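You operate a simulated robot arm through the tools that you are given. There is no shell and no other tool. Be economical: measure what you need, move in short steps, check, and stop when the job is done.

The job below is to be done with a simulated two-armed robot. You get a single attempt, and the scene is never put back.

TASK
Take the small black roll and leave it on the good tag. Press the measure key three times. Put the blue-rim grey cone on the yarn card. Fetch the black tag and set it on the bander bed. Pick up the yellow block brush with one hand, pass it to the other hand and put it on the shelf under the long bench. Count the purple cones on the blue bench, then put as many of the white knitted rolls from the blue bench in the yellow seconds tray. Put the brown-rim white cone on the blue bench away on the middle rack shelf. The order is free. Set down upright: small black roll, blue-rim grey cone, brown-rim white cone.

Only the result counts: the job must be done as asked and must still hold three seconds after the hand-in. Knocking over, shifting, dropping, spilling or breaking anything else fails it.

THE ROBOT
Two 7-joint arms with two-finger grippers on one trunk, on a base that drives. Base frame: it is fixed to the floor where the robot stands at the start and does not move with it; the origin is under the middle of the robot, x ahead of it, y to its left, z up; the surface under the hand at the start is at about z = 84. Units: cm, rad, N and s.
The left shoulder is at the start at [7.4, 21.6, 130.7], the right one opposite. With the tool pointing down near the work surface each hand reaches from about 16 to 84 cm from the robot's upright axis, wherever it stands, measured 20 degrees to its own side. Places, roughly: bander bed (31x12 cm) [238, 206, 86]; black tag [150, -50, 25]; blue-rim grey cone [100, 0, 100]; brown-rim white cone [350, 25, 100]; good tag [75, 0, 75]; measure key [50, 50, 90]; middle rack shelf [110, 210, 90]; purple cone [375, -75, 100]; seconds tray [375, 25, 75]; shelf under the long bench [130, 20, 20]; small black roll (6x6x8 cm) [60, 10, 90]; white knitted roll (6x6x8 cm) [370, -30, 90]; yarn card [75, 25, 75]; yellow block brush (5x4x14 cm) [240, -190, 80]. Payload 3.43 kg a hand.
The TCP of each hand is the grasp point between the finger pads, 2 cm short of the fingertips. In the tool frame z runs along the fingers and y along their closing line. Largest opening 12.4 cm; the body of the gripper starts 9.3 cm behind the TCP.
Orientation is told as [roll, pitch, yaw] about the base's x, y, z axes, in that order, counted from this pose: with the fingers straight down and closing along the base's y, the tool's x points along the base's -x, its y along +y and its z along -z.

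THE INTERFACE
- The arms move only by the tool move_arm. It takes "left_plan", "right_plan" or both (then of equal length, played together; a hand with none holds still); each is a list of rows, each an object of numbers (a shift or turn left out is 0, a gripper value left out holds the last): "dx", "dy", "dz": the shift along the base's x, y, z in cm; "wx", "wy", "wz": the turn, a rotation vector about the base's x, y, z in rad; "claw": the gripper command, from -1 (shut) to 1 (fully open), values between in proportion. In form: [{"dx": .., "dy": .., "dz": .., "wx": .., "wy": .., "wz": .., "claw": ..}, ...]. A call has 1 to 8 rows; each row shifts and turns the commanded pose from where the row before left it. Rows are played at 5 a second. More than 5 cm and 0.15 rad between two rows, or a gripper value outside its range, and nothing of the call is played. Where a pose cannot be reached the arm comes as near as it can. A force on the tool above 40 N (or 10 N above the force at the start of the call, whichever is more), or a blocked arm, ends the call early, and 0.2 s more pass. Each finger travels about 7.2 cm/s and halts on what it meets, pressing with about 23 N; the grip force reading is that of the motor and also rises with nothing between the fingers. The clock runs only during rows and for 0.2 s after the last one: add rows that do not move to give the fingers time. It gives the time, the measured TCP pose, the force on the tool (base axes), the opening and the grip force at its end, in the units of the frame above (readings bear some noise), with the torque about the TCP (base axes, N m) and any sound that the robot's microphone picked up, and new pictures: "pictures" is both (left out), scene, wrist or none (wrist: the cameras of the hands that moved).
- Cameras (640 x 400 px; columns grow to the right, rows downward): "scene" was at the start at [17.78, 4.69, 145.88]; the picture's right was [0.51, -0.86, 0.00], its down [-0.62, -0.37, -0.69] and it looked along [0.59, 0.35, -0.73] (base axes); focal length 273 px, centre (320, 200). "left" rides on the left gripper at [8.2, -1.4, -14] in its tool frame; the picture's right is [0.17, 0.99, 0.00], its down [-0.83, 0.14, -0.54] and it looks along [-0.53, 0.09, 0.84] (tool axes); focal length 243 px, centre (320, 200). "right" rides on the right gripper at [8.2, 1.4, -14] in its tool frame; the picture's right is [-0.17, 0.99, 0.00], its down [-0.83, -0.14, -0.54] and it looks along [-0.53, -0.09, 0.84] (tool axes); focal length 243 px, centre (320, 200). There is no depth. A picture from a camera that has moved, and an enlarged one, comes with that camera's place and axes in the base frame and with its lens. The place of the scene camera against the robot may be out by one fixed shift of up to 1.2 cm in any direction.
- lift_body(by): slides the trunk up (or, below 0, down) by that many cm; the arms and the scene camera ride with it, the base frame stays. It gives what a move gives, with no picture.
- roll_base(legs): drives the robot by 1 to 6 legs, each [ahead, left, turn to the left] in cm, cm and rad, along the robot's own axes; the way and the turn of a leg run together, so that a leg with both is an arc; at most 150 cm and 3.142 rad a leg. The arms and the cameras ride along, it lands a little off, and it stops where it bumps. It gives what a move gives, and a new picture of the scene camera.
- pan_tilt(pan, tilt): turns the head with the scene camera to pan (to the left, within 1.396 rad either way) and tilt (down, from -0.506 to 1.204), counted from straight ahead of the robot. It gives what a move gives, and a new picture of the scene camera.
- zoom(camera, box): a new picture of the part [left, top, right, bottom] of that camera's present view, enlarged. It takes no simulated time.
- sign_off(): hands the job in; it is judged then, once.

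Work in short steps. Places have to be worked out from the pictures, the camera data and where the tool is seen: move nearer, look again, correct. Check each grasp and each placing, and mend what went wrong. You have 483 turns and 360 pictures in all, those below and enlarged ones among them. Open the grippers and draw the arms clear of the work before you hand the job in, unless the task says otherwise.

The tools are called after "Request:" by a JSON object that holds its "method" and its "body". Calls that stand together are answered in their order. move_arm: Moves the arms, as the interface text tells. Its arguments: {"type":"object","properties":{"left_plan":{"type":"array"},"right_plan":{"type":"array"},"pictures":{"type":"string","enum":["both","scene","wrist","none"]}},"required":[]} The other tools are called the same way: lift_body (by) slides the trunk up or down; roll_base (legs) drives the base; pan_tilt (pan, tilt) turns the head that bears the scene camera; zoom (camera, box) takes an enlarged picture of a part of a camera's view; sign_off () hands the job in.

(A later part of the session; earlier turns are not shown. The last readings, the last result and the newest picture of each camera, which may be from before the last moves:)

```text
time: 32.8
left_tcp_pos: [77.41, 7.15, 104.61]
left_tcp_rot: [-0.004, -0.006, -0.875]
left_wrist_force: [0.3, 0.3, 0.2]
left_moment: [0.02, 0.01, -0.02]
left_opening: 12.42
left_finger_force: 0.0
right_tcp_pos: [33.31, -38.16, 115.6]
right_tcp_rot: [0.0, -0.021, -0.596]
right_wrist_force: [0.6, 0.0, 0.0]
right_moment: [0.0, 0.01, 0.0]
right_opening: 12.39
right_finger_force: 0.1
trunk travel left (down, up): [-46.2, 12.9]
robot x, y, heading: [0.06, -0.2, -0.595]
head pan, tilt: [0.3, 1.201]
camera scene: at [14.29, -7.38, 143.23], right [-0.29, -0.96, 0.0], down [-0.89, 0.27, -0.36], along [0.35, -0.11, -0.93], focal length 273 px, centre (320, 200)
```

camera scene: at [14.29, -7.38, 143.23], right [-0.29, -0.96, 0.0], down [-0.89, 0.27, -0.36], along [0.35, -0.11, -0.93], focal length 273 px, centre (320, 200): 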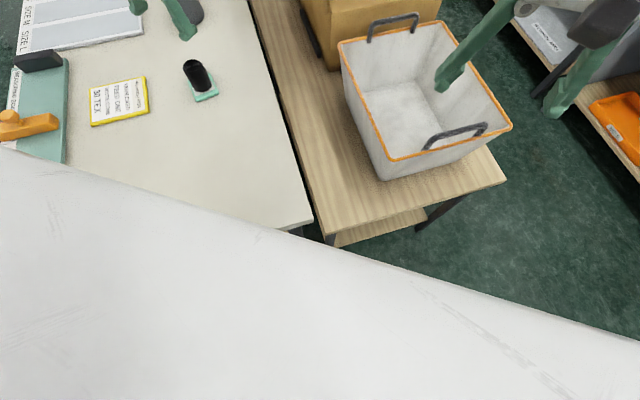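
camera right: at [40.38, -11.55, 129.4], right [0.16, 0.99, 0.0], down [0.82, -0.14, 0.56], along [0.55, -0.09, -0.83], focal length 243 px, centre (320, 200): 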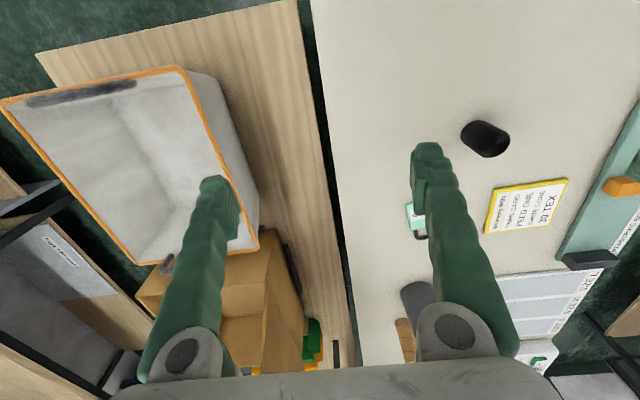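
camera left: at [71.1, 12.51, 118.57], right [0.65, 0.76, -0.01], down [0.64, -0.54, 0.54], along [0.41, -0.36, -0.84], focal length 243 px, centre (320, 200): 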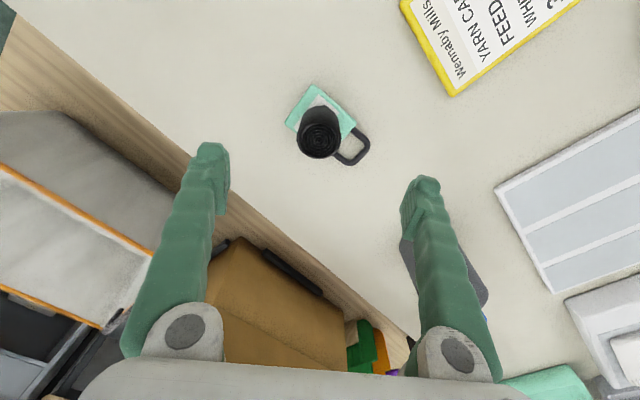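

I fold the left hand in before driving, and look to the left along the aisle where I want to go.

Request:
{"method": "move_arm", "body": {"left_plan": [{"dx": -4.5, "dz": 2}, {"dx": -4.8}, {"dx": -4.8, "dz": 1}, {"dx": -4.8}, {"dx": -4.8}, {}], "pictures": "none"}}

Request:
{"method": "roll_base", "body": {"legs": [[0, 0, 0.595]]}}

Request:
{"method": "pan_tilt", "body": {"pan": 1.3, "tilt": 0.5}}

```text
time: 34.2
left_tcp_pos: [53.84, 7.2, 107.43]
left_tcp_rot: [-0.004, -0.004, -0.875]
left_wrist_force: [-0.1, 0.5, -0.8]
left_moment: [0.0, 0.01, -0.02]
left_opening: 12.42
left_finger_force: 0.1
right_tcp_pos: [33.29, -38.19, 115.59]
right_tcp_rot: [0.0, -0.021, -0.593]
right_wrist_force: [0.3, -0.2, 0.2]
right_moment: [-0.01, -0.01, 0.0]
right_opening: 12.41
right_finger_force: 0.1
trunk travel left (down, up): [-46.2, 12.9]
robot x, y, heading: [0.18, -0.06, -0.594]
head pan, tilt: [0.3, 1.201]
```

```text
time: 36.8
left_tcp_pos: [40.83, 35.8, 107.56]
left_tcp_rot: [-0.004, -0.006, -0.287]
left_wrist_force: [0.3, 0.1, -0.1]
left_moment: [0.0, 0.01, 0.0]
left_opening: 12.41
left_finger_force: 0.1
right_tcp_pos: [48.9, -13.3, 115.53]
right_tcp_rot: [-0.001, -0.021, -0.004]
right_wrist_force: [-0.4, -0.1, 0.7]
right_moment: [0.04, 0.0, 0.01]
right_opening: 12.4
right_finger_force: 0.0
trunk travel left (down, up): [-46.2, 12.9]
robot x, y, heading: [0.23, 0.07, -0.005]
head pan, tilt: [0.3, 1.201]
camera scene: at [16.25, 2.14, 143.23], right [0.29, -0.96, 0.0], down [-0.89, -0.27, -0.36], along [0.35, 0.1, -0.93], focal length 273 px, centre (320, 200)
```

scene: 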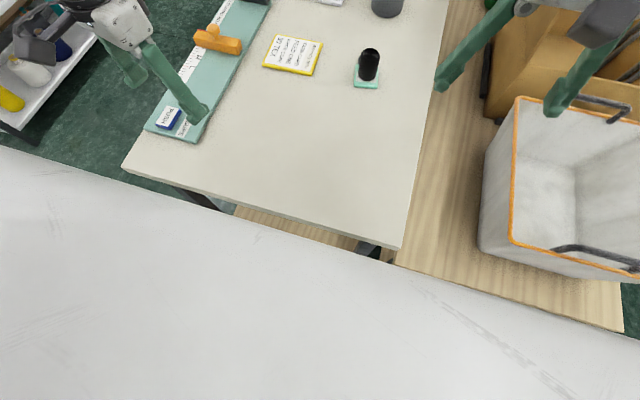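

```text
time: 38.0
left_tcp_pos: [40.85, 35.9, 107.54]
left_tcp_rot: [-0.006, -0.005, -0.287]
left_wrist_force: [0.0, -0.1, 0.7]
left_moment: [0.0, -0.02, -0.01]
left_opening: 12.42
left_finger_force: 0.0
right_tcp_pos: [48.77, -13.27, 115.52]
right_tcp_rot: [0.0, -0.021, -0.005]
right_wrist_force: [0.0, 0.7, -0.6]
right_moment: [-0.02, -0.02, 0.01]
right_opening: 12.41
right_finger_force: 0.0
trunk travel left (down, up): [-46.2, 12.9]
robot x, y, heading: [-0.1, 0.37, -0.007]
head pan, tilt: [1.3, 0.499]
camera scene: at [13.4, 9.28, 148.59], right [0.96, -0.28, 0.0], down [-0.13, -0.46, -0.88], along [0.24, 0.84, -0.48], focal length 273 px, centre (320, 200)
```

scene: 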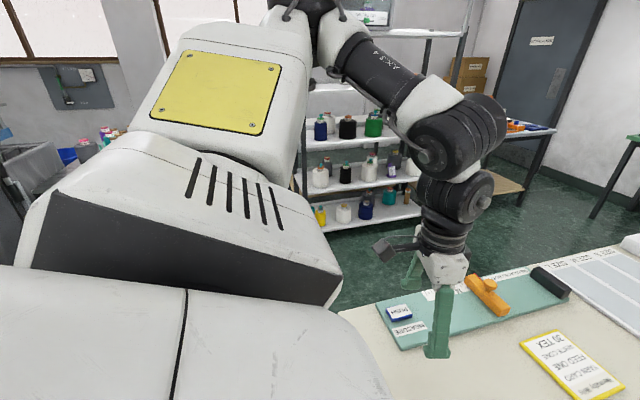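

The left side looks free. I strafe left into the aisle.

Request:
{"method": "roll_base", "body": {"legs": [[0, 50, 0], [0, 45, 0]]}}

```text
time: 51.4
left_tcp_pos: [41.17, 131.25, 107.57]
left_tcp_rot: [-0.004, -0.006, -0.28]
left_wrist_force: [0.0, 0.6, 0.8]
left_moment: [-0.01, -0.02, 0.05]
left_opening: 12.38
left_finger_force: 0.0
right_tcp_pos: [49.36, 82.38, 115.49]
right_tcp_rot: [0.001, -0.02, 0.0]
right_wrist_force: [-0.2, -0.6, 0.5]
right_moment: [-0.01, 0.0, 0.0]
right_opening: 12.42
right_finger_force: 0.0
trunk travel left (down, up): [-46.2, 12.9]
robot x, y, heading: [0.13, 95.46, -0.005]
head pan, tilt: [1.3, 0.499]
camera scene: at [13.79, 104.63, 148.6], right [0.96, -0.27, 0.0], down [-0.13, -0.46, -0.88], along [0.24, 0.85, -0.48], focal length 273 px, centre (320, 200)
```

scene: 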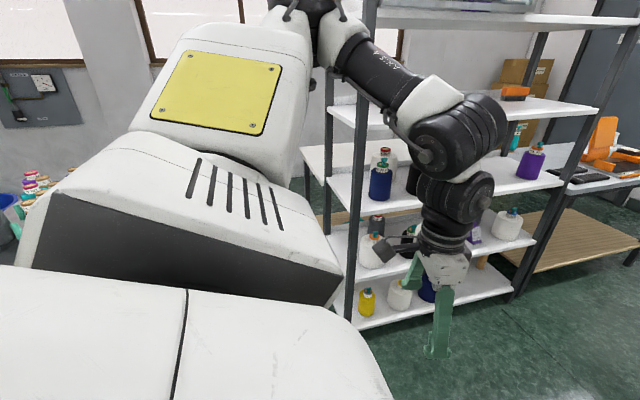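

Turn to face the bench and strafe along it to x ≈ 76, keeping the start clearance from the edge.

Request:
{"method": "roll_base", "body": {"legs": [[0, 0, -1.571], [0, 76, 0]]}}

Request:
{"method": "pan_tilt", "body": {"pan": 0.3, "tilt": 0.8}}

```text
time: 67.1
left_tcp_pos: [113.29, 55.73, 107.57]
left_tcp_rot: [-0.005, -0.007, -1.842]
left_wrist_force: [0.1, 0.3, -0.7]
left_moment: [0.0, 0.01, 0.01]
left_opening: 12.41
left_finger_force: 0.0
right_tcp_pos: [64.33, 46.94, 115.51]
right_tcp_rot: [0.001, -0.02, -1.561]
right_wrist_force: [0.3, 0.6, -0.5]
right_moment: [-0.01, 0.0, 0.0]
right_opening: 12.41
right_finger_force: 0.0
trunk travel left (down, up): [-46.2, 12.9]
robot x, y, heading: [76.63, 96.16, -1.564]
head pan, tilt: [1.3, 0.499]
camera scene: at [85.2, 82.88, 148.6], right [-0.26, -0.97, 0.0], down [-0.46, 0.12, -0.88], along [0.85, -0.23, -0.48], focal length 273 px, centre (320, 200)
```

scene: 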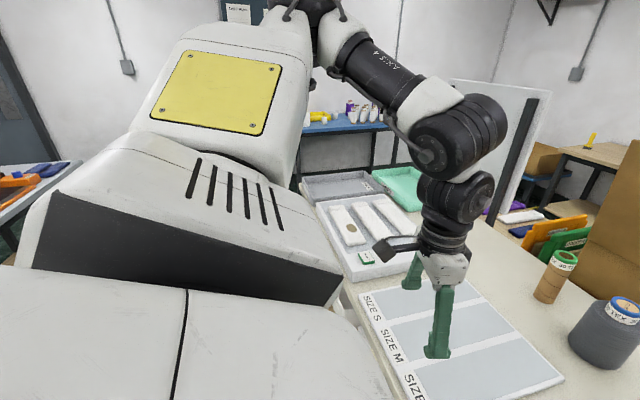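

```text
time: 68.4
left_tcp_pos: [113.28, 55.68, 107.47]
left_tcp_rot: [-0.005, -0.004, -1.842]
left_wrist_force: [-0.4, -0.3, -1.0]
left_moment: [-0.02, 0.03, 0.01]
left_opening: 12.4
left_finger_force: 0.0
right_tcp_pos: [64.3, 46.9, 115.49]
right_tcp_rot: [-0.002, -0.022, -1.56]
right_wrist_force: [0.1, 0.6, -0.4]
right_moment: [0.02, 0.02, 0.0]
right_opening: 12.37
right_finger_force: 0.0
trunk travel left (down, up): [-46.2, 12.9]
robot x, y, heading: [76.44, 95.97, -1.565]
head pan, tilt: [0.3, 0.799]
camera scene: at [78.88, 77.55, 146.0], right [-0.95, -0.3, 0.0], down [-0.22, 0.68, -0.7], along [0.21, -0.66, -0.72], focal length 273 px, centre (320, 200)
```

scene: 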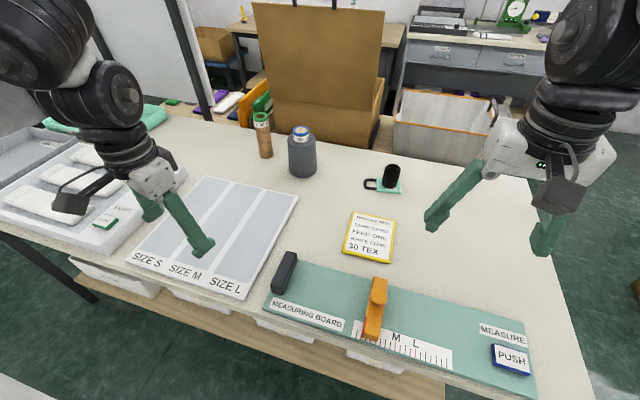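

The cone is at about [106.5, 8.2], card [79.5, 30]. I edge nearer the bench.

Request:
{"method": "roll_base", "body": {"legs": [[7, 3, 0]]}}

```text
time: 69.5
left_tcp_pos: [116.06, 48.87, 107.58]
left_tcp_rot: [-0.005, -0.008, -1.843]
left_wrist_force: [0.4, -0.8, 0.4]
left_moment: [0.0, -0.02, 0.0]
left_opening: 12.41
left_finger_force: 0.1
right_tcp_pos: [67.13, 40.24, 115.45]
right_tcp_rot: [0.0, -0.021, -1.56]
right_wrist_force: [-0.6, -0.5, -0.1]
right_moment: [-0.02, 0.02, -0.01]
right_opening: 12.38
right_finger_force: 0.0
trunk travel left (down, up): [-46.2, 12.9]
robot x, y, heading: [79.79, 89.13, -1.557]
head pan, tilt: [0.3, 0.799]
camera scene: at [81.76, 70.86, 146.04], right [-0.95, -0.3, 0.0], down [-0.22, 0.68, -0.7], along [0.21, -0.67, -0.72], focal length 273 px, centre (320, 200)
```

scene: 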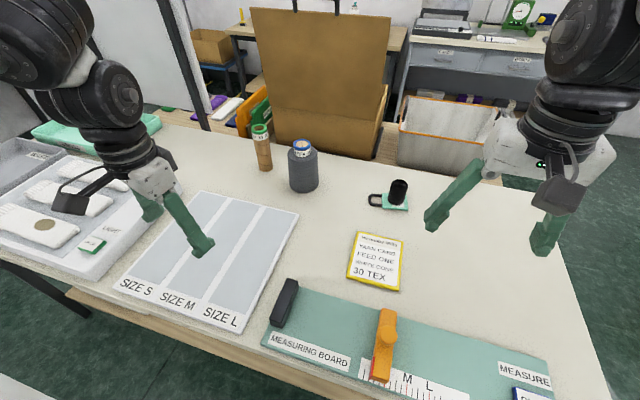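

Cone axis at about [107.4, 7.8], top near z = 99. I bring the left hand toward it above top height, turning its yaw to face the cone.

Request:
{"method": "move_arm", "body": {"left_plan": [{"dx": -1.5, "dy": -4.5, "dz": 0.5, "wz": 0.1}, {"dx": -1.5, "dy": -4.5, "dz": 0.5, "wz": 0.1}, {"dx": -1.5, "dy": -4.5, "dz": 0.5, "wz": 0.08}, {"dx": -1.5, "dy": -4.5, "dz": 0.5}, {"dx": -1.5, "dy": -4.5}, {"dx": -1, "dy": -3}, {}], "pictures": "both"}}

```text
time: 71.1
left_tcp_pos: [110.39, 27.55, 108.49]
left_tcp_rot: [-0.01, -0.01, -1.562]
left_wrist_force: [-0.7, -0.3, 1.0]
left_moment: [0.04, 0.0, -0.03]
left_opening: 12.38
left_finger_force: 0.1
left hand out of reach, approached as far as the arm can: row 5, 6
right_tcp_pos: [67.31, 40.01, 115.51]
right_tcp_rot: [0.001, -0.02, -1.559]
right_wrist_force: [0.8, -0.8, 0.2]
right_moment: [-0.04, 0.02, -0.02]
right_opening: 12.39
right_finger_force: 0.1
trunk travel left (down, up): [-46.2, 12.9]
robot x, y, heading: [80.03, 89.0, -1.563]
head pan, tilt: [0.3, 0.799]
camera scene: at [81.84, 70.61, 146.0], right [-0.95, -0.3, 0.0], down [-0.22, 0.68, -0.7], along [0.21, -0.66, -0.72], focal length 273 px, centre (320, 200)
camera left: at [109.23, 35.71, 122.46], right [0.98, 0.17, -0.01], down [0.15, -0.82, 0.55], along [0.09, -0.54, -0.84], focal length 243 px, centre (320, 200)
```

scene: 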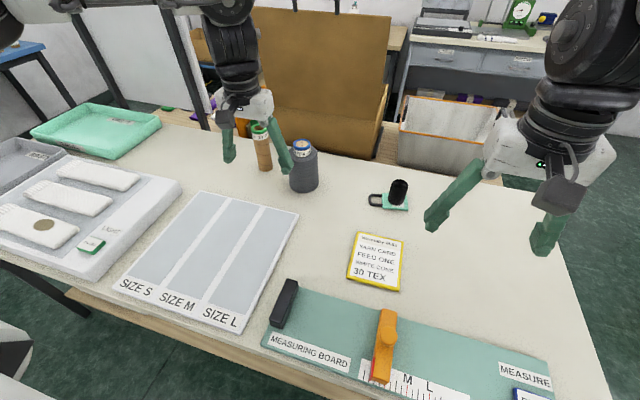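
left: 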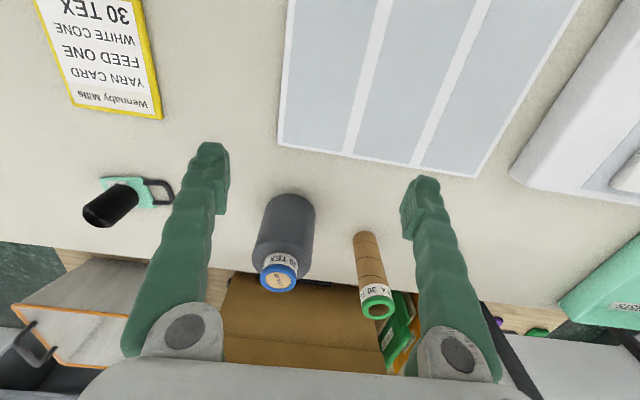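

The limit again is posture-like, perhaps because the hand is high relative to the shoulder. I raise the trunk so the hand can work lower relative to the shoulder.

Request:
{"method": "lift_body", "body": {"by": 12}}

Request:
{"method": "move_arm", "body": {"left_plan": [{"dz": -4}, {"dz": -4}, {"dz": -4}, {"dx": -0.8, "dy": -3}, {"dx": -0.8, "dy": -3}, {"dx": -0.8, "dy": -3}, {}], "pictures": "none"}}

```text
time: 72.6
left_tcp_pos: [110.61, 29.55, 138.68]
left_tcp_rot: [-0.012, -0.311, -1.562]
left_wrist_force: [-0.2, 0.2, -0.9]
left_moment: [-0.01, 0.0, -0.01]
left_opening: 12.38
left_finger_force: 0.1
right_tcp_pos: [67.35, 40.33, 127.97]
right_tcp_rot: [0.001, -0.032, -1.564]
right_wrist_force: [-0.5, -0.9, -1.3]
right_moment: [-0.02, 0.01, -0.04]
right_opening: 12.42
right_finger_force: 0.1
trunk travel left (down, up): [-58.2, 0.9]
robot x, y, heading: [79.89, 89.05, -1.565]
head pan, tilt: [0.3, 0.799]
```

```text
time: 74.2
left_tcp_pos: [110.73, 23.89, 126.46]
left_tcp_rot: [-0.013, -0.315, -1.561]
left_wrist_force: [-0.2, 0.2, 0.3]
left_moment: [0.01, 0.02, 0.0]
left_opening: 12.42
left_finger_force: 0.1
left hand out of reach, approached as far as the arm can: row 5, 6
right_tcp_pos: [67.21, 40.25, 128.05]
right_tcp_rot: [-0.001, -0.036, -1.564]
right_wrist_force: [-0.2, -1.0, 0.4]
right_moment: [-0.02, 0.03, 0.01]
right_opening: 12.4
right_finger_force: 0.0
trunk travel left (down, up): [-58.2, 0.9]
robot x, y, heading: [79.95, 89.04, -1.563]
head pan, tilt: [0.3, 0.799]
```

The lift moved the left arm into another posture (fingers tilted forward, toward −y), which actually extends reach. I look before continuing.

Request:
{"method": "move_arm", "body": {"left_plan": [{"dz": -4}, {"dz": -4}, {}], "pictures": "both"}}

```text
time: 75.0
left_tcp_pos: [110.89, 23.86, 118.45]
left_tcp_rot: [-0.012, -0.311, -1.561]
left_wrist_force: [0.2, -0.4, -0.1]
left_moment: [-0.03, 0.01, 0.0]
left_opening: 12.38
left_finger_force: 0.1
right_tcp_pos: [67.38, 40.07, 128.01]
right_tcp_rot: [-0.001, -0.036, -1.565]
right_wrist_force: [0.2, -0.1, -1.3]
right_moment: [-0.01, 0.01, -0.03]
right_opening: 12.42
right_finger_force: 0.1
trunk travel left (down, up): [-58.2, 0.9]
robot x, y, heading: [79.79, 89.34, -1.563]
head pan, tilt: [0.3, 0.799]
camera scene: at [81.78, 80.13, 159.8], right [-0.95, -0.3, 0.0], down [-0.22, 0.68, -0.7], along [0.21, -0.66, -0.72], focal length 273 px, centre (320, 200)
camera left: at [109.59, 35.82, 129.32], right [0.98, 0.16, -0.06], down [0.15, -0.62, 0.77], along [0.09, -0.76, -0.64], focal length 243 px, centre (320, 200)
```

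scene: 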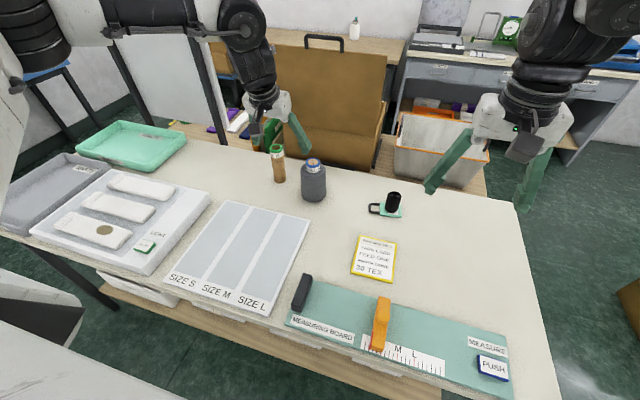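
left: 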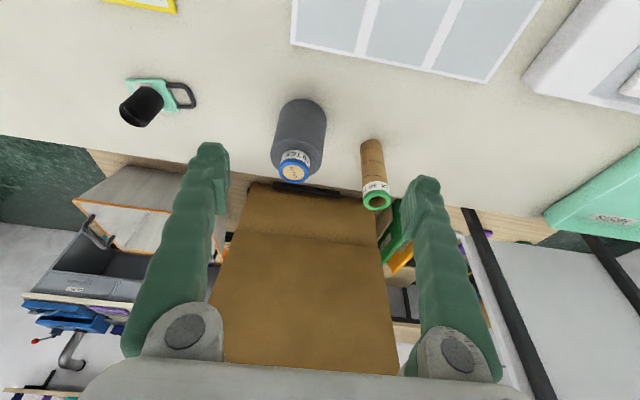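

I try moving on toward the cone with this tilted posture, still above its top.

Request:
{"method": "move_arm", "body": {"left_plan": [{"dx": -0.7, "dy": -2, "dz": -1}, {"dx": -0.7, "dy": -2, "dz": -1}, {"dx": -0.7, "dy": -2, "dz": -1}, {"dx": -0.7, "dy": -2, "dz": -1}, {}], "pictures": "none"}}

```text
time: 76.2
left_tcp_pos: [112.14, 22.43, 115.91]
left_tcp_rot: [-0.013, -0.313, -1.562]
left_wrist_force: [-0.8, 0.3, -0.1]
left_moment: [0.0, 0.01, -0.02]
left_opening: 12.38
left_finger_force: 0.0
left hand out of reach, approached as far as the arm can: row 1, 2, 3, 4
right_tcp_pos: [67.21, 40.2, 128.0]
right_tcp_rot: [0.001, -0.036, -1.563]
right_wrist_force: [-1.2, -0.6, -0.3]
right_moment: [0.02, -0.02, 0.03]
right_opening: 12.4
right_finger_force: 0.1
trunk travel left (down, up): [-58.2, 0.9]
robot x, y, heading: [80.18, 88.9, -1.558]
head pan, tilt: [0.3, 0.799]
```

Still limited. Better: restore the trunk, move opposite the cone and turn the base so the cone lies ~35° to the left, a zone that worked before. First I pull the hand back and lower the trunk.

Request:
{"method": "move_arm", "body": {"left_plan": [{"dy": 4, "dz": 1.5}, {"dy": 4, "dz": 1.5}, {"dy": 4, "dz": 1.5, "wx": 0.1}, {"dy": 4, "dz": 1.5, "wx": 0.1}, {"dy": 4, "wx": 0.1}, {}], "pictures": "none"}}

Request:
{"method": "lift_body", "body": {"by": -12}}

```text
time: 77.6
left_tcp_pos: [112.26, 42.39, 121.74]
left_tcp_rot: [-0.007, -0.006, -1.563]
left_wrist_force: [0.5, -1.0, 0.3]
left_moment: [0.0, -0.01, -0.02]
left_opening: 12.39
left_finger_force: 0.1
right_tcp_pos: [67.37, 40.14, 127.94]
right_tcp_rot: [-0.001, -0.036, -1.565]
right_wrist_force: [0.3, -0.7, 0.7]
right_moment: [0.01, 0.01, -0.01]
right_opening: 12.39
right_finger_force: 0.0
trunk travel left (down, up): [-58.2, 0.9]
robot x, y, heading: [79.67, 89.21, -1.562]
head pan, tilt: [0.3, 0.799]
```

```text
time: 79.1
left_tcp_pos: [112.31, 42.49, 110.0]
left_tcp_rot: [-0.008, -0.013, -1.565]
left_wrist_force: [-0.2, -0.2, -0.1]
left_moment: [-0.01, -0.02, -0.01]
left_opening: 12.4
left_finger_force: 0.2
right_tcp_pos: [67.31, 40.26, 116.11]
right_tcp_rot: [0.0, -0.035, -1.564]
right_wrist_force: [0.5, 0.0, 0.4]
right_moment: [0.01, -0.04, 0.02]
right_opening: 12.41
right_finger_force: 0.0
trunk travel left (down, up): [-46.2, 12.9]
robot x, y, heading: [79.96, 88.96, -1.561]
head pan, tilt: [0.3, 0.799]
```

Interesting: the trunk swings forward as it lowers. I lower it by 8 more and check the camera's place to see how far the shoulders move ahead.

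Request:
{"method": "lift_body", "body": {"by": -8}}

Request:
{"method": "pan_tilt", "body": {"pan": 0.3, "tilt": 0.8}}

```text
time: 80.3
left_tcp_pos: [112.49, 42.54, 101.89]
left_tcp_rot: [-0.007, -0.012, -1.562]
left_wrist_force: [0.6, -0.2, 0.1]
left_moment: [-0.01, 0.01, 0.0]
left_opening: 12.43
left_finger_force: 0.0
right_tcp_pos: [67.36, 40.18, 108.04]
right_tcp_rot: [0.001, -0.038, -1.567]
right_wrist_force: [0.5, 0.7, -0.1]
right_moment: [-0.01, -0.01, 0.0]
right_opening: 12.41
right_finger_force: 0.0
trunk travel left (down, up): [-38.2, 20.9]
robot x, y, heading: [79.78, 89.09, -1.565]
head pan, tilt: [0.3, 0.799]
```

```text
time: 80.9
left_tcp_pos: [112.39, 42.45, 101.95]
left_tcp_rot: [-0.008, -0.01, -1.564]
left_wrist_force: [0.5, -0.2, -0.3]
left_moment: [0.01, 0.02, 0.0]
left_opening: 12.41
left_finger_force: 0.0
right_tcp_pos: [67.43, 40.26, 108.08]
right_tcp_rot: [-0.001, -0.037, -1.567]
right_wrist_force: [-1.2, 0.7, -0.1]
right_moment: [0.02, -0.01, 0.02]
right_opening: 12.42
right_finger_force: 0.0
trunk travel left (down, up): [-38.2, 20.9]
robot x, y, heading: [79.94, 89.31, -1.564]
head pan, tilt: [0.3, 0.799]
camera scene: at [81.87, 68.27, 137.62], right [-0.95, -0.3, 0.0], down [-0.22, 0.68, -0.7], along [0.21, -0.66, -0.72], focal length 273 px, centre (320, 200)
```

scene: 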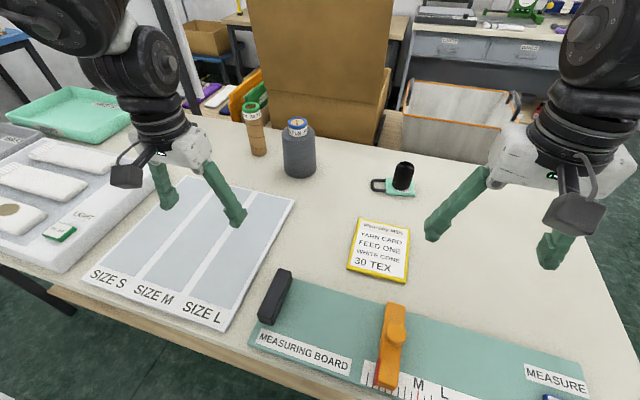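

Now strafe 22 cm along the bench and turn right 0.55 rad so the cone is ahead-left.

Request:
{"method": "roll_base", "body": {"legs": [[0, 22, 0], [0, 0, -0.55]]}}

Request:
{"method": "pan_tilt", "body": {"pan": 0.6, "tilt": 0.7}}

```text
time: 86.5
left_tcp_pos: [105.25, 32.54, 101.82]
left_tcp_rot: [-0.007, -0.012, -2.113]
left_wrist_force: [0.1, 0.6, -0.7]
left_moment: [0.03, -0.02, 0.01]
left_opening: 12.37
left_finger_force: 0.0
right_tcp_pos: [65.7, 54.05, 108.07]
right_tcp_rot: [0.0, -0.036, -2.115]
right_wrist_force: [0.5, 1.1, -0.1]
right_moment: [-0.02, -0.01, -0.03]
right_opening: 12.43
right_finger_force: 0.0
trunk travel left (down, up): [-38.2, 20.9]
robot x, y, heading: [101.84, 89.01, -2.112]
head pan, tilt: [0.3, 0.799]
camera scene: at [92.35, 70.26, 137.62], right [-0.97, 0.24, 0.0], down [0.17, 0.7, -0.7], along [-0.17, -0.68, -0.72], focal length 273 px, centre (320, 200)
```

scene: 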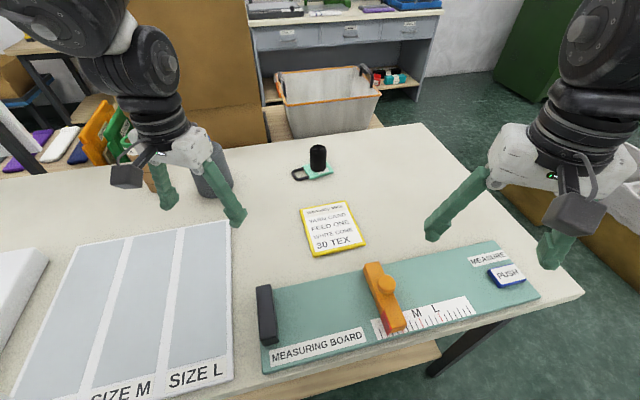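

```text
time: 87.2
left_tcp_pos: [105.34, 32.5, 101.84]
left_tcp_rot: [-0.007, -0.011, -2.114]
left_wrist_force: [0.5, -0.1, -0.1]
left_moment: [0.04, -0.01, -0.03]
left_opening: 12.4
left_finger_force: 0.1
right_tcp_pos: [65.82, 53.95, 108.07]
right_tcp_rot: [0.0, -0.035, -2.115]
right_wrist_force: [-0.2, -0.7, -0.3]
right_moment: [-0.02, -0.03, -0.01]
right_opening: 12.41
right_finger_force: 0.0
trunk travel left (down, up): [-38.2, 20.9]
robot x, y, heading: [101.94, 89.68, -2.107]
head pan, tilt: [0.6, 0.7]
camera scene: at [94.76, 69.62, 138.44], right [-1.0, -0.06, 0.0], down [-0.04, 0.64, -0.76], along [0.05, -0.76, -0.64], focal length 273 px, centre (320, 200)
```

scene: 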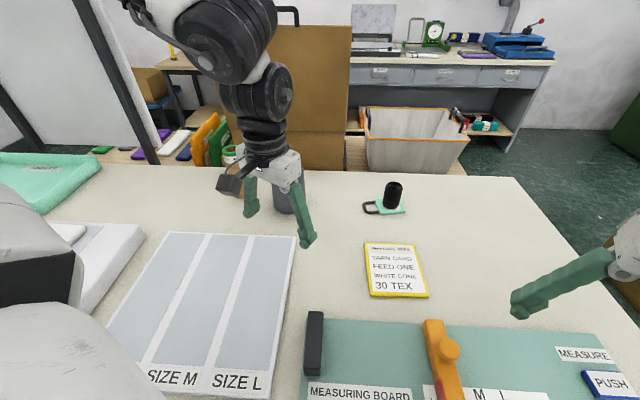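

The cone is just behind the left hand. I raise and move it toward the cone, checking reach.

Request:
{"method": "move_arm", "body": {"left_plan": [{"dz": 4}, {"dz": 2, "dy": -4}, {"dx": 0.5, "dy": -4.5}, {"dx": 0.5, "dy": -4.5}, {"dx": 0.5, "dy": -3.5}, {}], "pictures": "wrist"}}

```text
time: 88.7
left_tcp_pos: [106.87, 15.88, 107.82]
left_tcp_rot: [-0.008, -0.011, -2.112]
left_wrist_force: [-0.3, 0.1, 0.3]
left_moment: [-0.03, 0.02, -0.01]
left_opening: 12.44
left_finger_force: 0.0
right_tcp_pos: [65.72, 54.15, 108.19]
right_tcp_rot: [0.0, -0.038, -2.116]
right_wrist_force: [-0.1, -0.4, -0.2]
right_moment: [0.0, 0.02, 0.01]
right_opening: 12.4
right_finger_force: 0.2
trunk travel left (down, up): [-38.2, 20.9]
robot x, y, heading: [101.71, 89.24, -2.111]
head pan, tilt: [0.6, 0.7]
camera left: at [110.21, 23.62, 121.69], right [0.93, -0.37, -0.01], down [-0.3, -0.78, 0.55], along [-0.21, -0.51, -0.84], focal length 243 px, centre (320, 200)
```

left: 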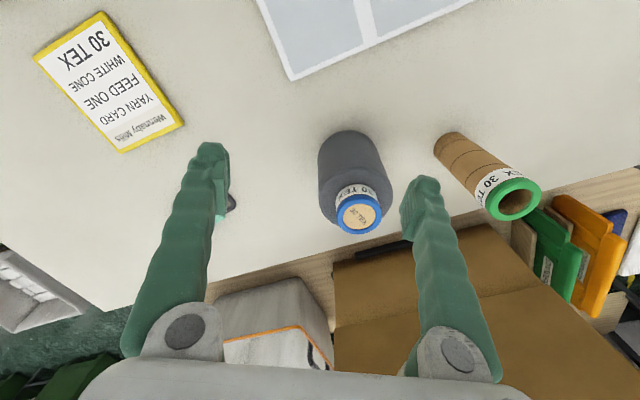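

Cone axis about [107.9, 7.0]. I move right above it and check alignment.

Request:
{"method": "move_arm", "body": {"left_plan": [{"dx": 0.4, "dy": -3}, {"dx": 0.4, "dy": -3}, {"dx": 0.2, "dy": -2.9}, {}, {}], "pictures": "both"}}

```text
time: 89.8
left_tcp_pos: [107.79, 7.08, 107.91]
left_tcp_rot: [-0.009, -0.016, -2.112]
left_wrist_force: [-0.4, 0.2, -0.2]
left_moment: [-0.03, -0.02, 0.02]
left_opening: 12.39
left_finger_force: 0.1
right_tcp_pos: [65.71, 54.1, 108.02]
right_tcp_rot: [0.001, -0.037, -2.115]
right_wrist_force: [0.1, 0.8, 0.0]
right_moment: [0.03, -0.01, 0.04]
right_opening: 12.39
right_finger_force: 0.1
trunk travel left (down, up): [-38.2, 20.9]
robot x, y, heading: [101.85, 89.32, -2.112]
head pan, tilt: [0.6, 0.7]
camera scene: at [94.77, 69.63, 138.44], right [-1.0, -0.06, 0.0], down [-0.04, 0.64, -0.77], along [0.05, -0.76, -0.64], focal length 273 px, centre (320, 200)
camera left: at [111.2, 14.88, 121.74], right [0.93, -0.37, -0.01], down [-0.3, -0.78, 0.55], along [-0.21, -0.51, -0.83], focal length 243 px, centre (320, 200)
```

scene: 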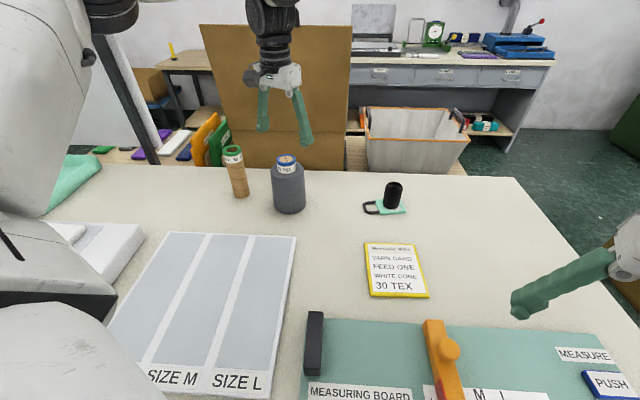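
left: 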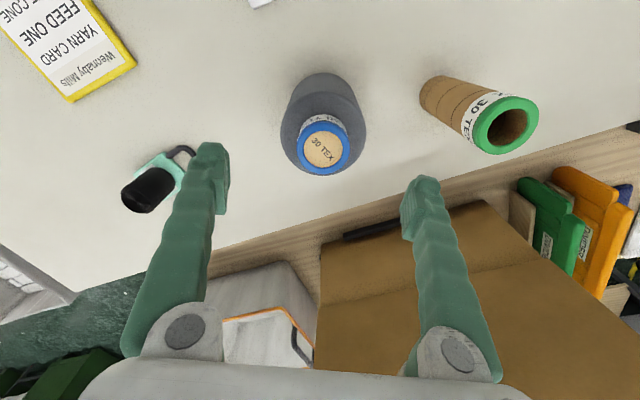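

Well aligned (rim at [108.0, 6.8]). I descend in two stages.

Request:
{"method": "move_arm", "body": {"left_plan": [{"dx": 0.2, "dy": -0.2, "dz": -3}, {"dz": -3}, {"dz": -2}, {}], "pictures": "wrist"}}

```text
time: 90.8
left_tcp_pos: [108.13, 7.07, 99.87]
left_tcp_rot: [-0.007, -0.011, -2.114]
left_wrist_force: [0.3, 0.3, 0.1]
left_moment: [0.01, 0.0, -0.02]
left_opening: 12.4
left_finger_force: 0.1
right_tcp_pos: [65.74, 54.1, 108.04]
right_tcp_rot: [0.0, -0.034, -2.115]
right_wrist_force: [0.1, -0.1, 0.0]
right_moment: [0.02, -0.01, -0.02]
right_opening: 12.38
right_finger_force: 0.0
trunk travel left (down, up): [-38.2, 20.9]
robot x, y, heading: [101.53, 89.38, -2.11]
head pan, tilt: [0.6, 0.7]
camera left: at [111.35, 14.65, 113.8], right [0.93, -0.37, -0.01], down [-0.3, -0.78, 0.55], along [-0.21, -0.51, -0.84], focal length 243 px, centre (320, 200)
```

left: 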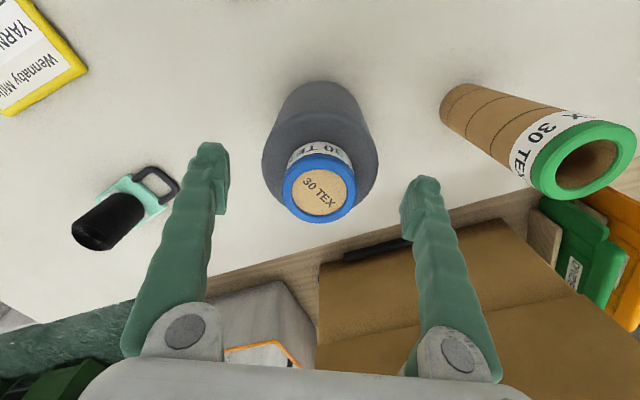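

Perfectly centred on the rim. I go down the last 7 cm and grip.

Request:
{"method": "move_arm", "body": {"left_plan": [{"dz": -2.5}, {"dz": -2.5}, {"dz": -2}, {}], "pictures": "wrist"}}

```text
time: 91.8
left_tcp_pos: [107.95, 6.99, 92.88]
left_tcp_rot: [-0.008, -0.013, -2.112]
left_wrist_force: [0.0, 0.0, 1.1]
left_moment: [0.02, -0.03, -0.02]
left_opening: 12.39
left_finger_force: 0.1
right_tcp_pos: [65.79, 54.15, 108.06]
right_tcp_rot: [0.0, -0.037, -2.115]
right_wrist_force: [0.2, 0.2, 0.2]
right_moment: [0.01, -0.01, 0.01]
right_opening: 12.42
right_finger_force: 0.1
trunk travel left (down, up): [-38.2, 20.9]
robot x, y, heading: [102.03, 88.84, -2.113]
head pan, tilt: [0.6, 0.7]
camera left: at [111.18, 14.69, 106.71], right [0.93, -0.37, -0.01], down [-0.3, -0.78, 0.55], along [-0.21, -0.51, -0.84], focal length 243 px, centre (320, 200)
```

left: 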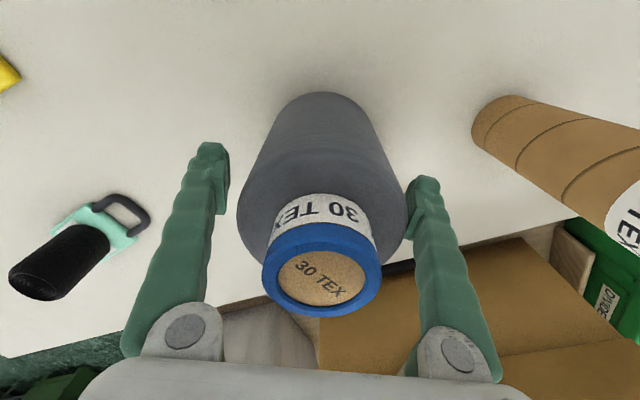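

Fingers straddle the cone body. I close.

Request:
{"method": "move_arm", "body": {"left_plan": [{"claw": -1}, {}, {}, {}], "pictures": "none"}}

Request:
{"method": "move_arm", "body": {"left_plan": [{"dz": 1}, {"dz": 2}, {"dz": 2}, {}], "pictures": "both"}}

```text
time: 92.8
left_tcp_pos: [107.9, 7.01, 92.82]
left_tcp_rot: [-0.007, -0.009, -2.112]
left_wrist_force: [2.0, -0.2, 0.4]
left_moment: [-0.03, -0.07, 0.03]
left_opening: 9.93
left_finger_force: 23.4
right_tcp_pos: [65.69, 54.14, 108.05]
right_tcp_rot: [0.0, -0.036, -2.116]
right_wrist_force: [0.4, -0.5, -0.1]
right_moment: [-0.01, 0.04, -0.02]
right_opening: 12.39
right_finger_force: 0.0
trunk travel left (down, up): [-38.2, 20.9]
robot x, y, heading: [101.39, 89.43, -2.111]
head pan, tilt: [0.6, 0.7]
```

```text
time: 93.8
left_tcp_pos: [107.98, 6.94, 97.84]
left_tcp_rot: [-0.008, -0.011, -2.112]
left_wrist_force: [-0.6, 0.7, -3.9]
left_moment: [0.03, 0.01, 0.01]
left_opening: 9.94
left_finger_force: 23.1
right_tcp_pos: [65.67, 53.9, 107.98]
right_tcp_rot: [0.0, -0.037, -2.115]
right_wrist_force: [-0.7, 0.2, 0.2]
right_moment: [0.0, 0.0, 0.02]
right_opening: 12.38
right_finger_force: 0.0
trunk travel left (down, up): [-38.2, 20.9]
robot x, y, heading: [101.7, 89.64, -2.108]
head pan, tilt: [0.6, 0.7]
camera scene: at [94.78, 69.55, 138.43], right [-1.0, -0.06, 0.0], down [-0.04, 0.64, -0.76], along [0.05, -0.76, -0.64], focal length 273 px, centre (320, 200)
camera left: at [111.26, 14.58, 111.72], right [0.93, -0.37, -0.01], down [-0.3, -0.78, 0.55], along [-0.21, -0.51, -0.84], focal length 243 px, centre (320, 200)
```

scene: 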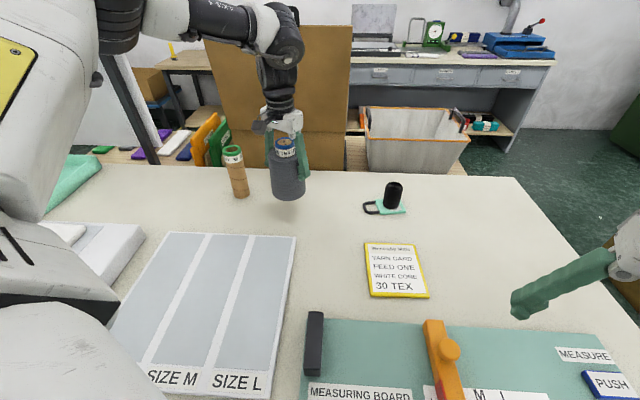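
left: 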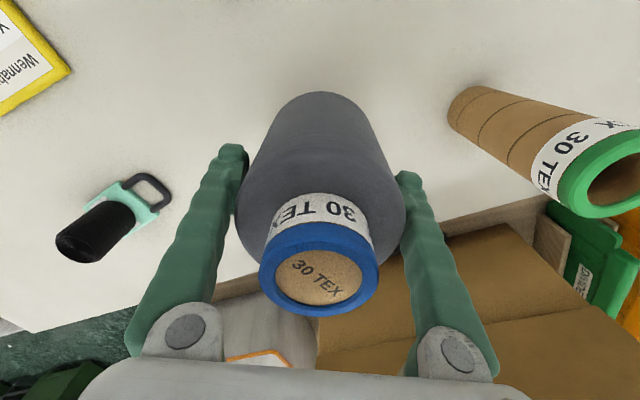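

Cone held (opening 9.9). I pull it back toward me and up so the swing clears the black roll, then turn the base right.

Request:
{"method": "move_arm", "body": {"left_plan": [{"dy": 3, "dz": 3}, {"dy": 4}, {"dy": 4}, {"dy": 4}, {"dy": 4}, {"dx": -1, "dy": 3}, {}], "pictures": "none"}}

Request:
{"method": "roll_base", "body": {"legs": [[0, 0, -0.45]]}}

```text
time: 95.5
left_tcp_pos: [106.83, 29.05, 100.87]
left_tcp_rot: [-0.008, -0.011, -2.112]
left_wrist_force: [0.4, 0.0, -3.6]
left_moment: [0.01, 0.0, 0.0]
left_opening: 9.95
left_finger_force: 23.0
right_tcp_pos: [65.78, 54.01, 107.99]
right_tcp_rot: [0.0, -0.036, -2.116]
right_wrist_force: [0.1, -0.3, 0.6]
right_moment: [0.05, 0.01, 0.01]
right_opening: 12.39
right_finger_force: 0.0
trunk travel left (down, up): [-38.2, 20.9]
robot x, y, heading: [101.53, 89.39, -2.113]
head pan, tilt: [0.6, 0.7]
```

```text
time: 97.6
left_tcp_pos: [80.24, 32.84, 100.74]
left_tcp_rot: [-0.007, -0.01, -2.563]
left_wrist_force: [-0.3, 0.1, -3.2]
left_moment: [0.01, 0.0, -0.01]
left_opening: 9.94
left_finger_force: 23.1
right_tcp_pos: [54.04, 73.23, 108.03]
right_tcp_rot: [-0.001, -0.037, -2.567]
right_wrist_force: [-0.1, 0.0, 0.4]
right_moment: [0.01, -0.01, -0.02]
right_opening: 12.39
right_finger_force: 0.0
trunk travel left (down, up): [-38.2, 20.9]
robot x, y, heading: [101.71, 88.93, -2.563]
head pan, tilt: [0.6, 0.7]
camera scene: at [86.62, 74.45, 138.44], right [-0.92, 0.38, 0.0], down [0.24, 0.6, -0.76], along [-0.29, -0.71, -0.64], focal length 273 px, centre (320, 200)
```

scene: 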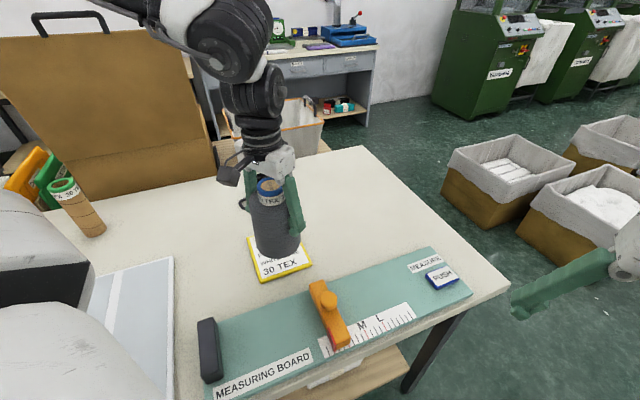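

The cone is now nearly above the card (centre ≈ [79.8, 29.5]). I align and lower to ~2 cm above.

Request:
{"method": "move_arm", "body": {"left_plan": [{"dx": -0.4, "dy": -1.7}, {"dy": -1.6, "dz": -1}, {"dz": -2}, {"dz": -2}, {}], "pictures": "both"}}

```text
time: 98.8
left_tcp_pos: [79.65, 29.63, 95.68]
left_tcp_rot: [-0.008, -0.01, -2.561]
left_wrist_force: [0.5, 0.2, -3.4]
left_moment: [-0.03, 0.02, -0.04]
left_opening: 9.93
left_finger_force: 22.7
right_tcp_pos: [54.02, 73.37, 108.06]
right_tcp_rot: [0.0, -0.037, -2.566]
right_wrist_force: [-0.1, -0.9, -0.7]
right_moment: [0.03, 0.0, -0.01]
right_opening: 12.38
right_finger_force: 0.0
trunk travel left (down, up): [-38.2, 20.9]
robot x, y, heading: [101.59, 89.1, -2.561]
head pan, tilt: [0.6, 0.7]
camera scene: at [86.64, 74.48, 138.44], right [-0.92, 0.38, 0.0], down [0.24, 0.6, -0.76], along [-0.29, -0.71, -0.64], focal length 273 px, centre (320, 200)
camera left: at [86.06, 35.05, 109.58], right [0.68, -0.73, -0.01], down [-0.61, -0.57, 0.55], along [-0.41, -0.37, -0.84], focal length 243 px, centre (320, 200)
```

scene: 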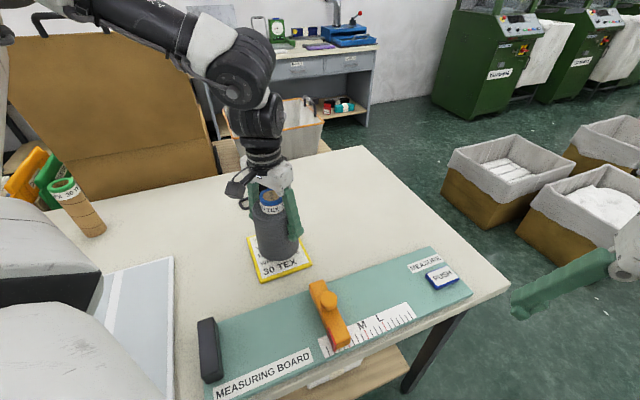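
left: 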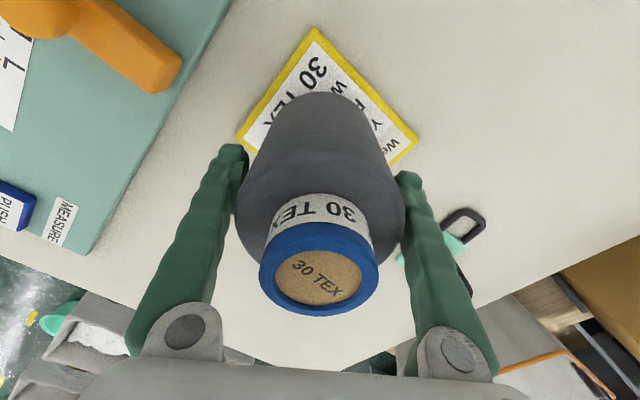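

Card centre from here is [80.2, 28.8]. I nudge and lower gently until contact.

Request:
{"method": "move_arm", "body": {"left_plan": [{"dx": 0.5, "dy": -0.7}, {"dz": -0.8}, {"dz": -0.6}, {"dz": -0.3}, {"dz": -0.3}, {"dz": -0.2}, {}], "pictures": "none"}}

```text
time: 100.4
left_tcp_pos: [80.29, 28.83, 93.8]
left_tcp_rot: [-0.006, -0.017, -2.56]
left_wrist_force: [2.1, -4.0, 30.0]
left_moment: [0.03, -0.24, 0.06]
left_opening: 9.93
left_finger_force: 22.6
right_tcp_pos: [54.09, 73.35, 108.1]
right_tcp_rot: [0.0, -0.039, -2.567]
right_wrist_force: [0.3, -0.6, 0.7]
right_moment: [0.04, -0.03, 0.01]
right_opening: 12.39
right_finger_force: 0.1
trunk travel left (down, up): [-38.2, 20.9]
robot x, y, heading: [101.78, 89.36, -2.562]
head pan, tilt: [0.6, 0.7]
```

Contact made at TCP z = 93.8. I relax a touch, open, and lift straight up.

Request:
{"method": "move_arm", "body": {"left_plan": [{"dz": 0.3}, {"claw": 0.7}, {"claw": 1}, {}, {}], "pictures": "none"}}

Request:
{"method": "move_arm", "body": {"left_plan": [{"dz": 3}, {"dz": 4}, {"dz": 4}, {"dz": 4}, {}], "pictures": "both"}}

```text
time: 101.6
left_tcp_pos: [80.28, 28.9, 93.91]
left_tcp_rot: [-0.007, -0.011, -2.562]
left_wrist_force: [-0.1, -0.3, -1.3]
left_moment: [0.0, -0.04, 0.0]
left_opening: 12.4
left_finger_force: 0.0
right_tcp_pos: [54.01, 73.28, 107.98]
right_tcp_rot: [0.001, -0.036, -2.567]
right_wrist_force: [-0.3, -0.8, 0.3]
right_moment: [-0.03, -0.03, 0.0]
right_opening: 12.38
right_finger_force: 0.1
trunk travel left (down, up): [-38.2, 20.9]
robot x, y, heading: [101.97, 89.25, -2.556]
head pan, tilt: [0.6, 0.7]
```

```text
time: 102.8
left_tcp_pos: [80.23, 28.79, 108.99]
left_tcp_rot: [-0.005, -0.01, -2.561]
left_wrist_force: [0.3, 0.2, -0.4]
left_moment: [0.03, 0.01, -0.01]
left_opening: 12.42
left_finger_force: 0.1
right_tcp_pos: [53.94, 73.19, 108.08]
right_tcp_rot: [0.001, -0.034, -2.566]
right_wrist_force: [-0.5, 0.0, 0.1]
right_moment: [0.0, -0.04, 0.04]
right_opening: 12.41
right_finger_force: 0.0
trunk travel left (down, up): [-38.2, 20.9]
robot x, y, heading: [101.85, 89.31, -2.56]
head pan, tilt: [0.6, 0.7]
camera scene: at [86.6, 74.43, 138.43], right [-0.92, 0.38, 0.0], down [0.24, 0.6, -0.76], along [-0.29, -0.71, -0.64], focal length 273 px, centre (320, 200)
camera left: at [86.7, 34.27, 122.8], right [0.68, -0.73, -0.01], down [-0.61, -0.57, 0.55], along [-0.41, -0.37, -0.84], focal length 243 px, centre (320, 200)
```

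scene: 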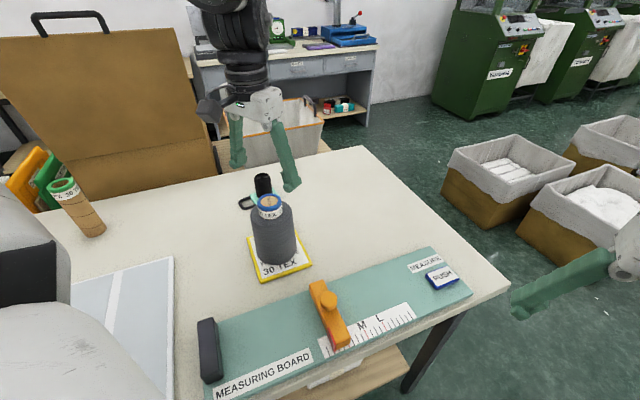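
left: 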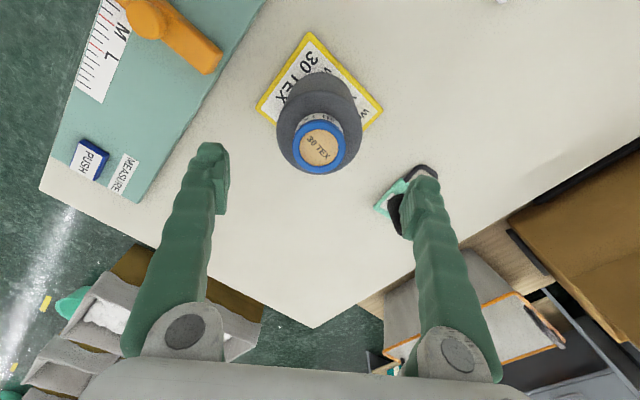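

Cone is upright on the card. Now I survey the rest: retract the left hand, turn toward +x, and look around.

Request:
{"method": "move_arm", "body": {"left_plan": [{"dx": 1.5, "dy": 4}, {"dx": 1.5, "dy": 4}, {"dx": 1.5, "dy": 4}, {}], "pictures": "none"}}

Request:
{"method": "roll_base", "body": {"legs": [[-15, 0, 0], [0, 0, 2.56]]}}

Request:
{"method": "pan_tilt", "body": {"pan": 0, "tilt": 0.35}}

```text
time: 103.8
left_tcp_pos: [84.77, 40.6, 108.71]
left_tcp_rot: [-0.008, -0.01, -2.56]
left_wrist_force: [-0.5, -0.1, -0.6]
left_moment: [-0.01, -0.02, 0.0]
left_opening: 12.38
left_finger_force: 0.0
right_tcp_pos: [53.92, 73.15, 108.08]
right_tcp_rot: [0.002, -0.037, -2.567]
right_wrist_force: [0.2, 0.6, -0.4]
right_moment: [0.01, 0.01, 0.0]
right_opening: 12.4
right_finger_force: 0.1
trunk travel left (down, up): [-38.2, 20.9]
robot x, y, heading: [101.69, 89.04, -2.562]
head pan, tilt: [0.6, 0.7]
```

```text
time: 113.7
left_tcp_pos: [155.31, 128.58, 108.73]
left_tcp_rot: [-0.008, -0.01, 0.001]
left_wrist_force: [0.4, 0.3, 0.1]
left_moment: [-0.05, -0.02, -0.01]
left_opening: 12.41
left_finger_force: 0.3
right_tcp_pos: [163.16, 84.69, 107.96]
right_tcp_rot: [0.001, -0.036, -0.003]
right_wrist_force: [0.3, -0.1, 0.6]
right_moment: [0.04, 0.02, -0.05]
right_opening: 12.39
right_finger_force: 0.1
trunk travel left (down, up): [-38.2, 20.9]
robot x, y, heading: [114.46, 97.46, -0.004]
head pan, tilt: [0.6, 0.7]
camera scene: at [134.64, 102.91, 138.44], right [0.57, -0.82, 0.0], down [-0.53, -0.36, -0.76], along [0.63, 0.43, -0.64], focal length 273 px, centre (320, 200)
```

scene: 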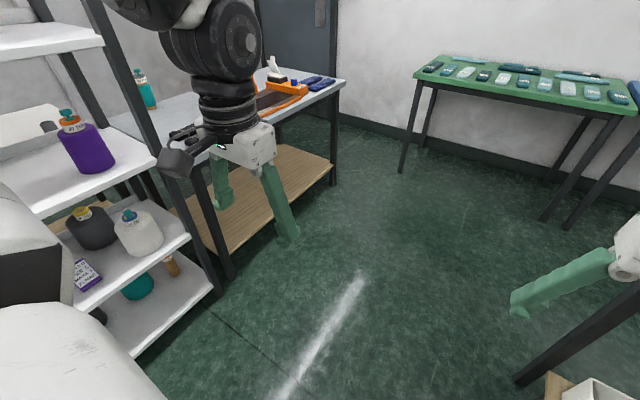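

```text
time: 114.7
left_tcp_pos: [155.16, 128.77, 108.82]
left_tcp_rot: [-0.008, -0.009, 0.0]
left_wrist_force: [0.3, 0.8, -0.1]
left_moment: [0.0, -0.01, 0.0]
left_opening: 12.41
left_finger_force: 0.0
right_tcp_pos: [162.95, 84.73, 108.06]
right_tcp_rot: [0.0, -0.038, -0.002]
right_wrist_force: [0.7, 0.2, -0.1]
right_moment: [-0.02, -0.03, -0.02]
right_opening: 12.39
right_finger_force: 0.0
trunk travel left (down, up): [-38.2, 20.9]
robot x, y, heading: [114.29, 97.65, 0.001]
head pan, tilt: [0.0, 0.351]
camera scene: at [136.95, 98.12, 141.58], right [0.0, -1.0, 0.0], down [-0.34, 0.0, -0.94], along [0.94, 0.0, -0.34], focal length 273 px, centre (320, 200)
```

scene: 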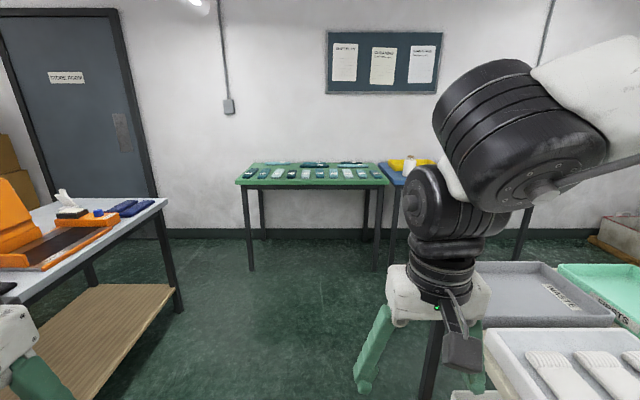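

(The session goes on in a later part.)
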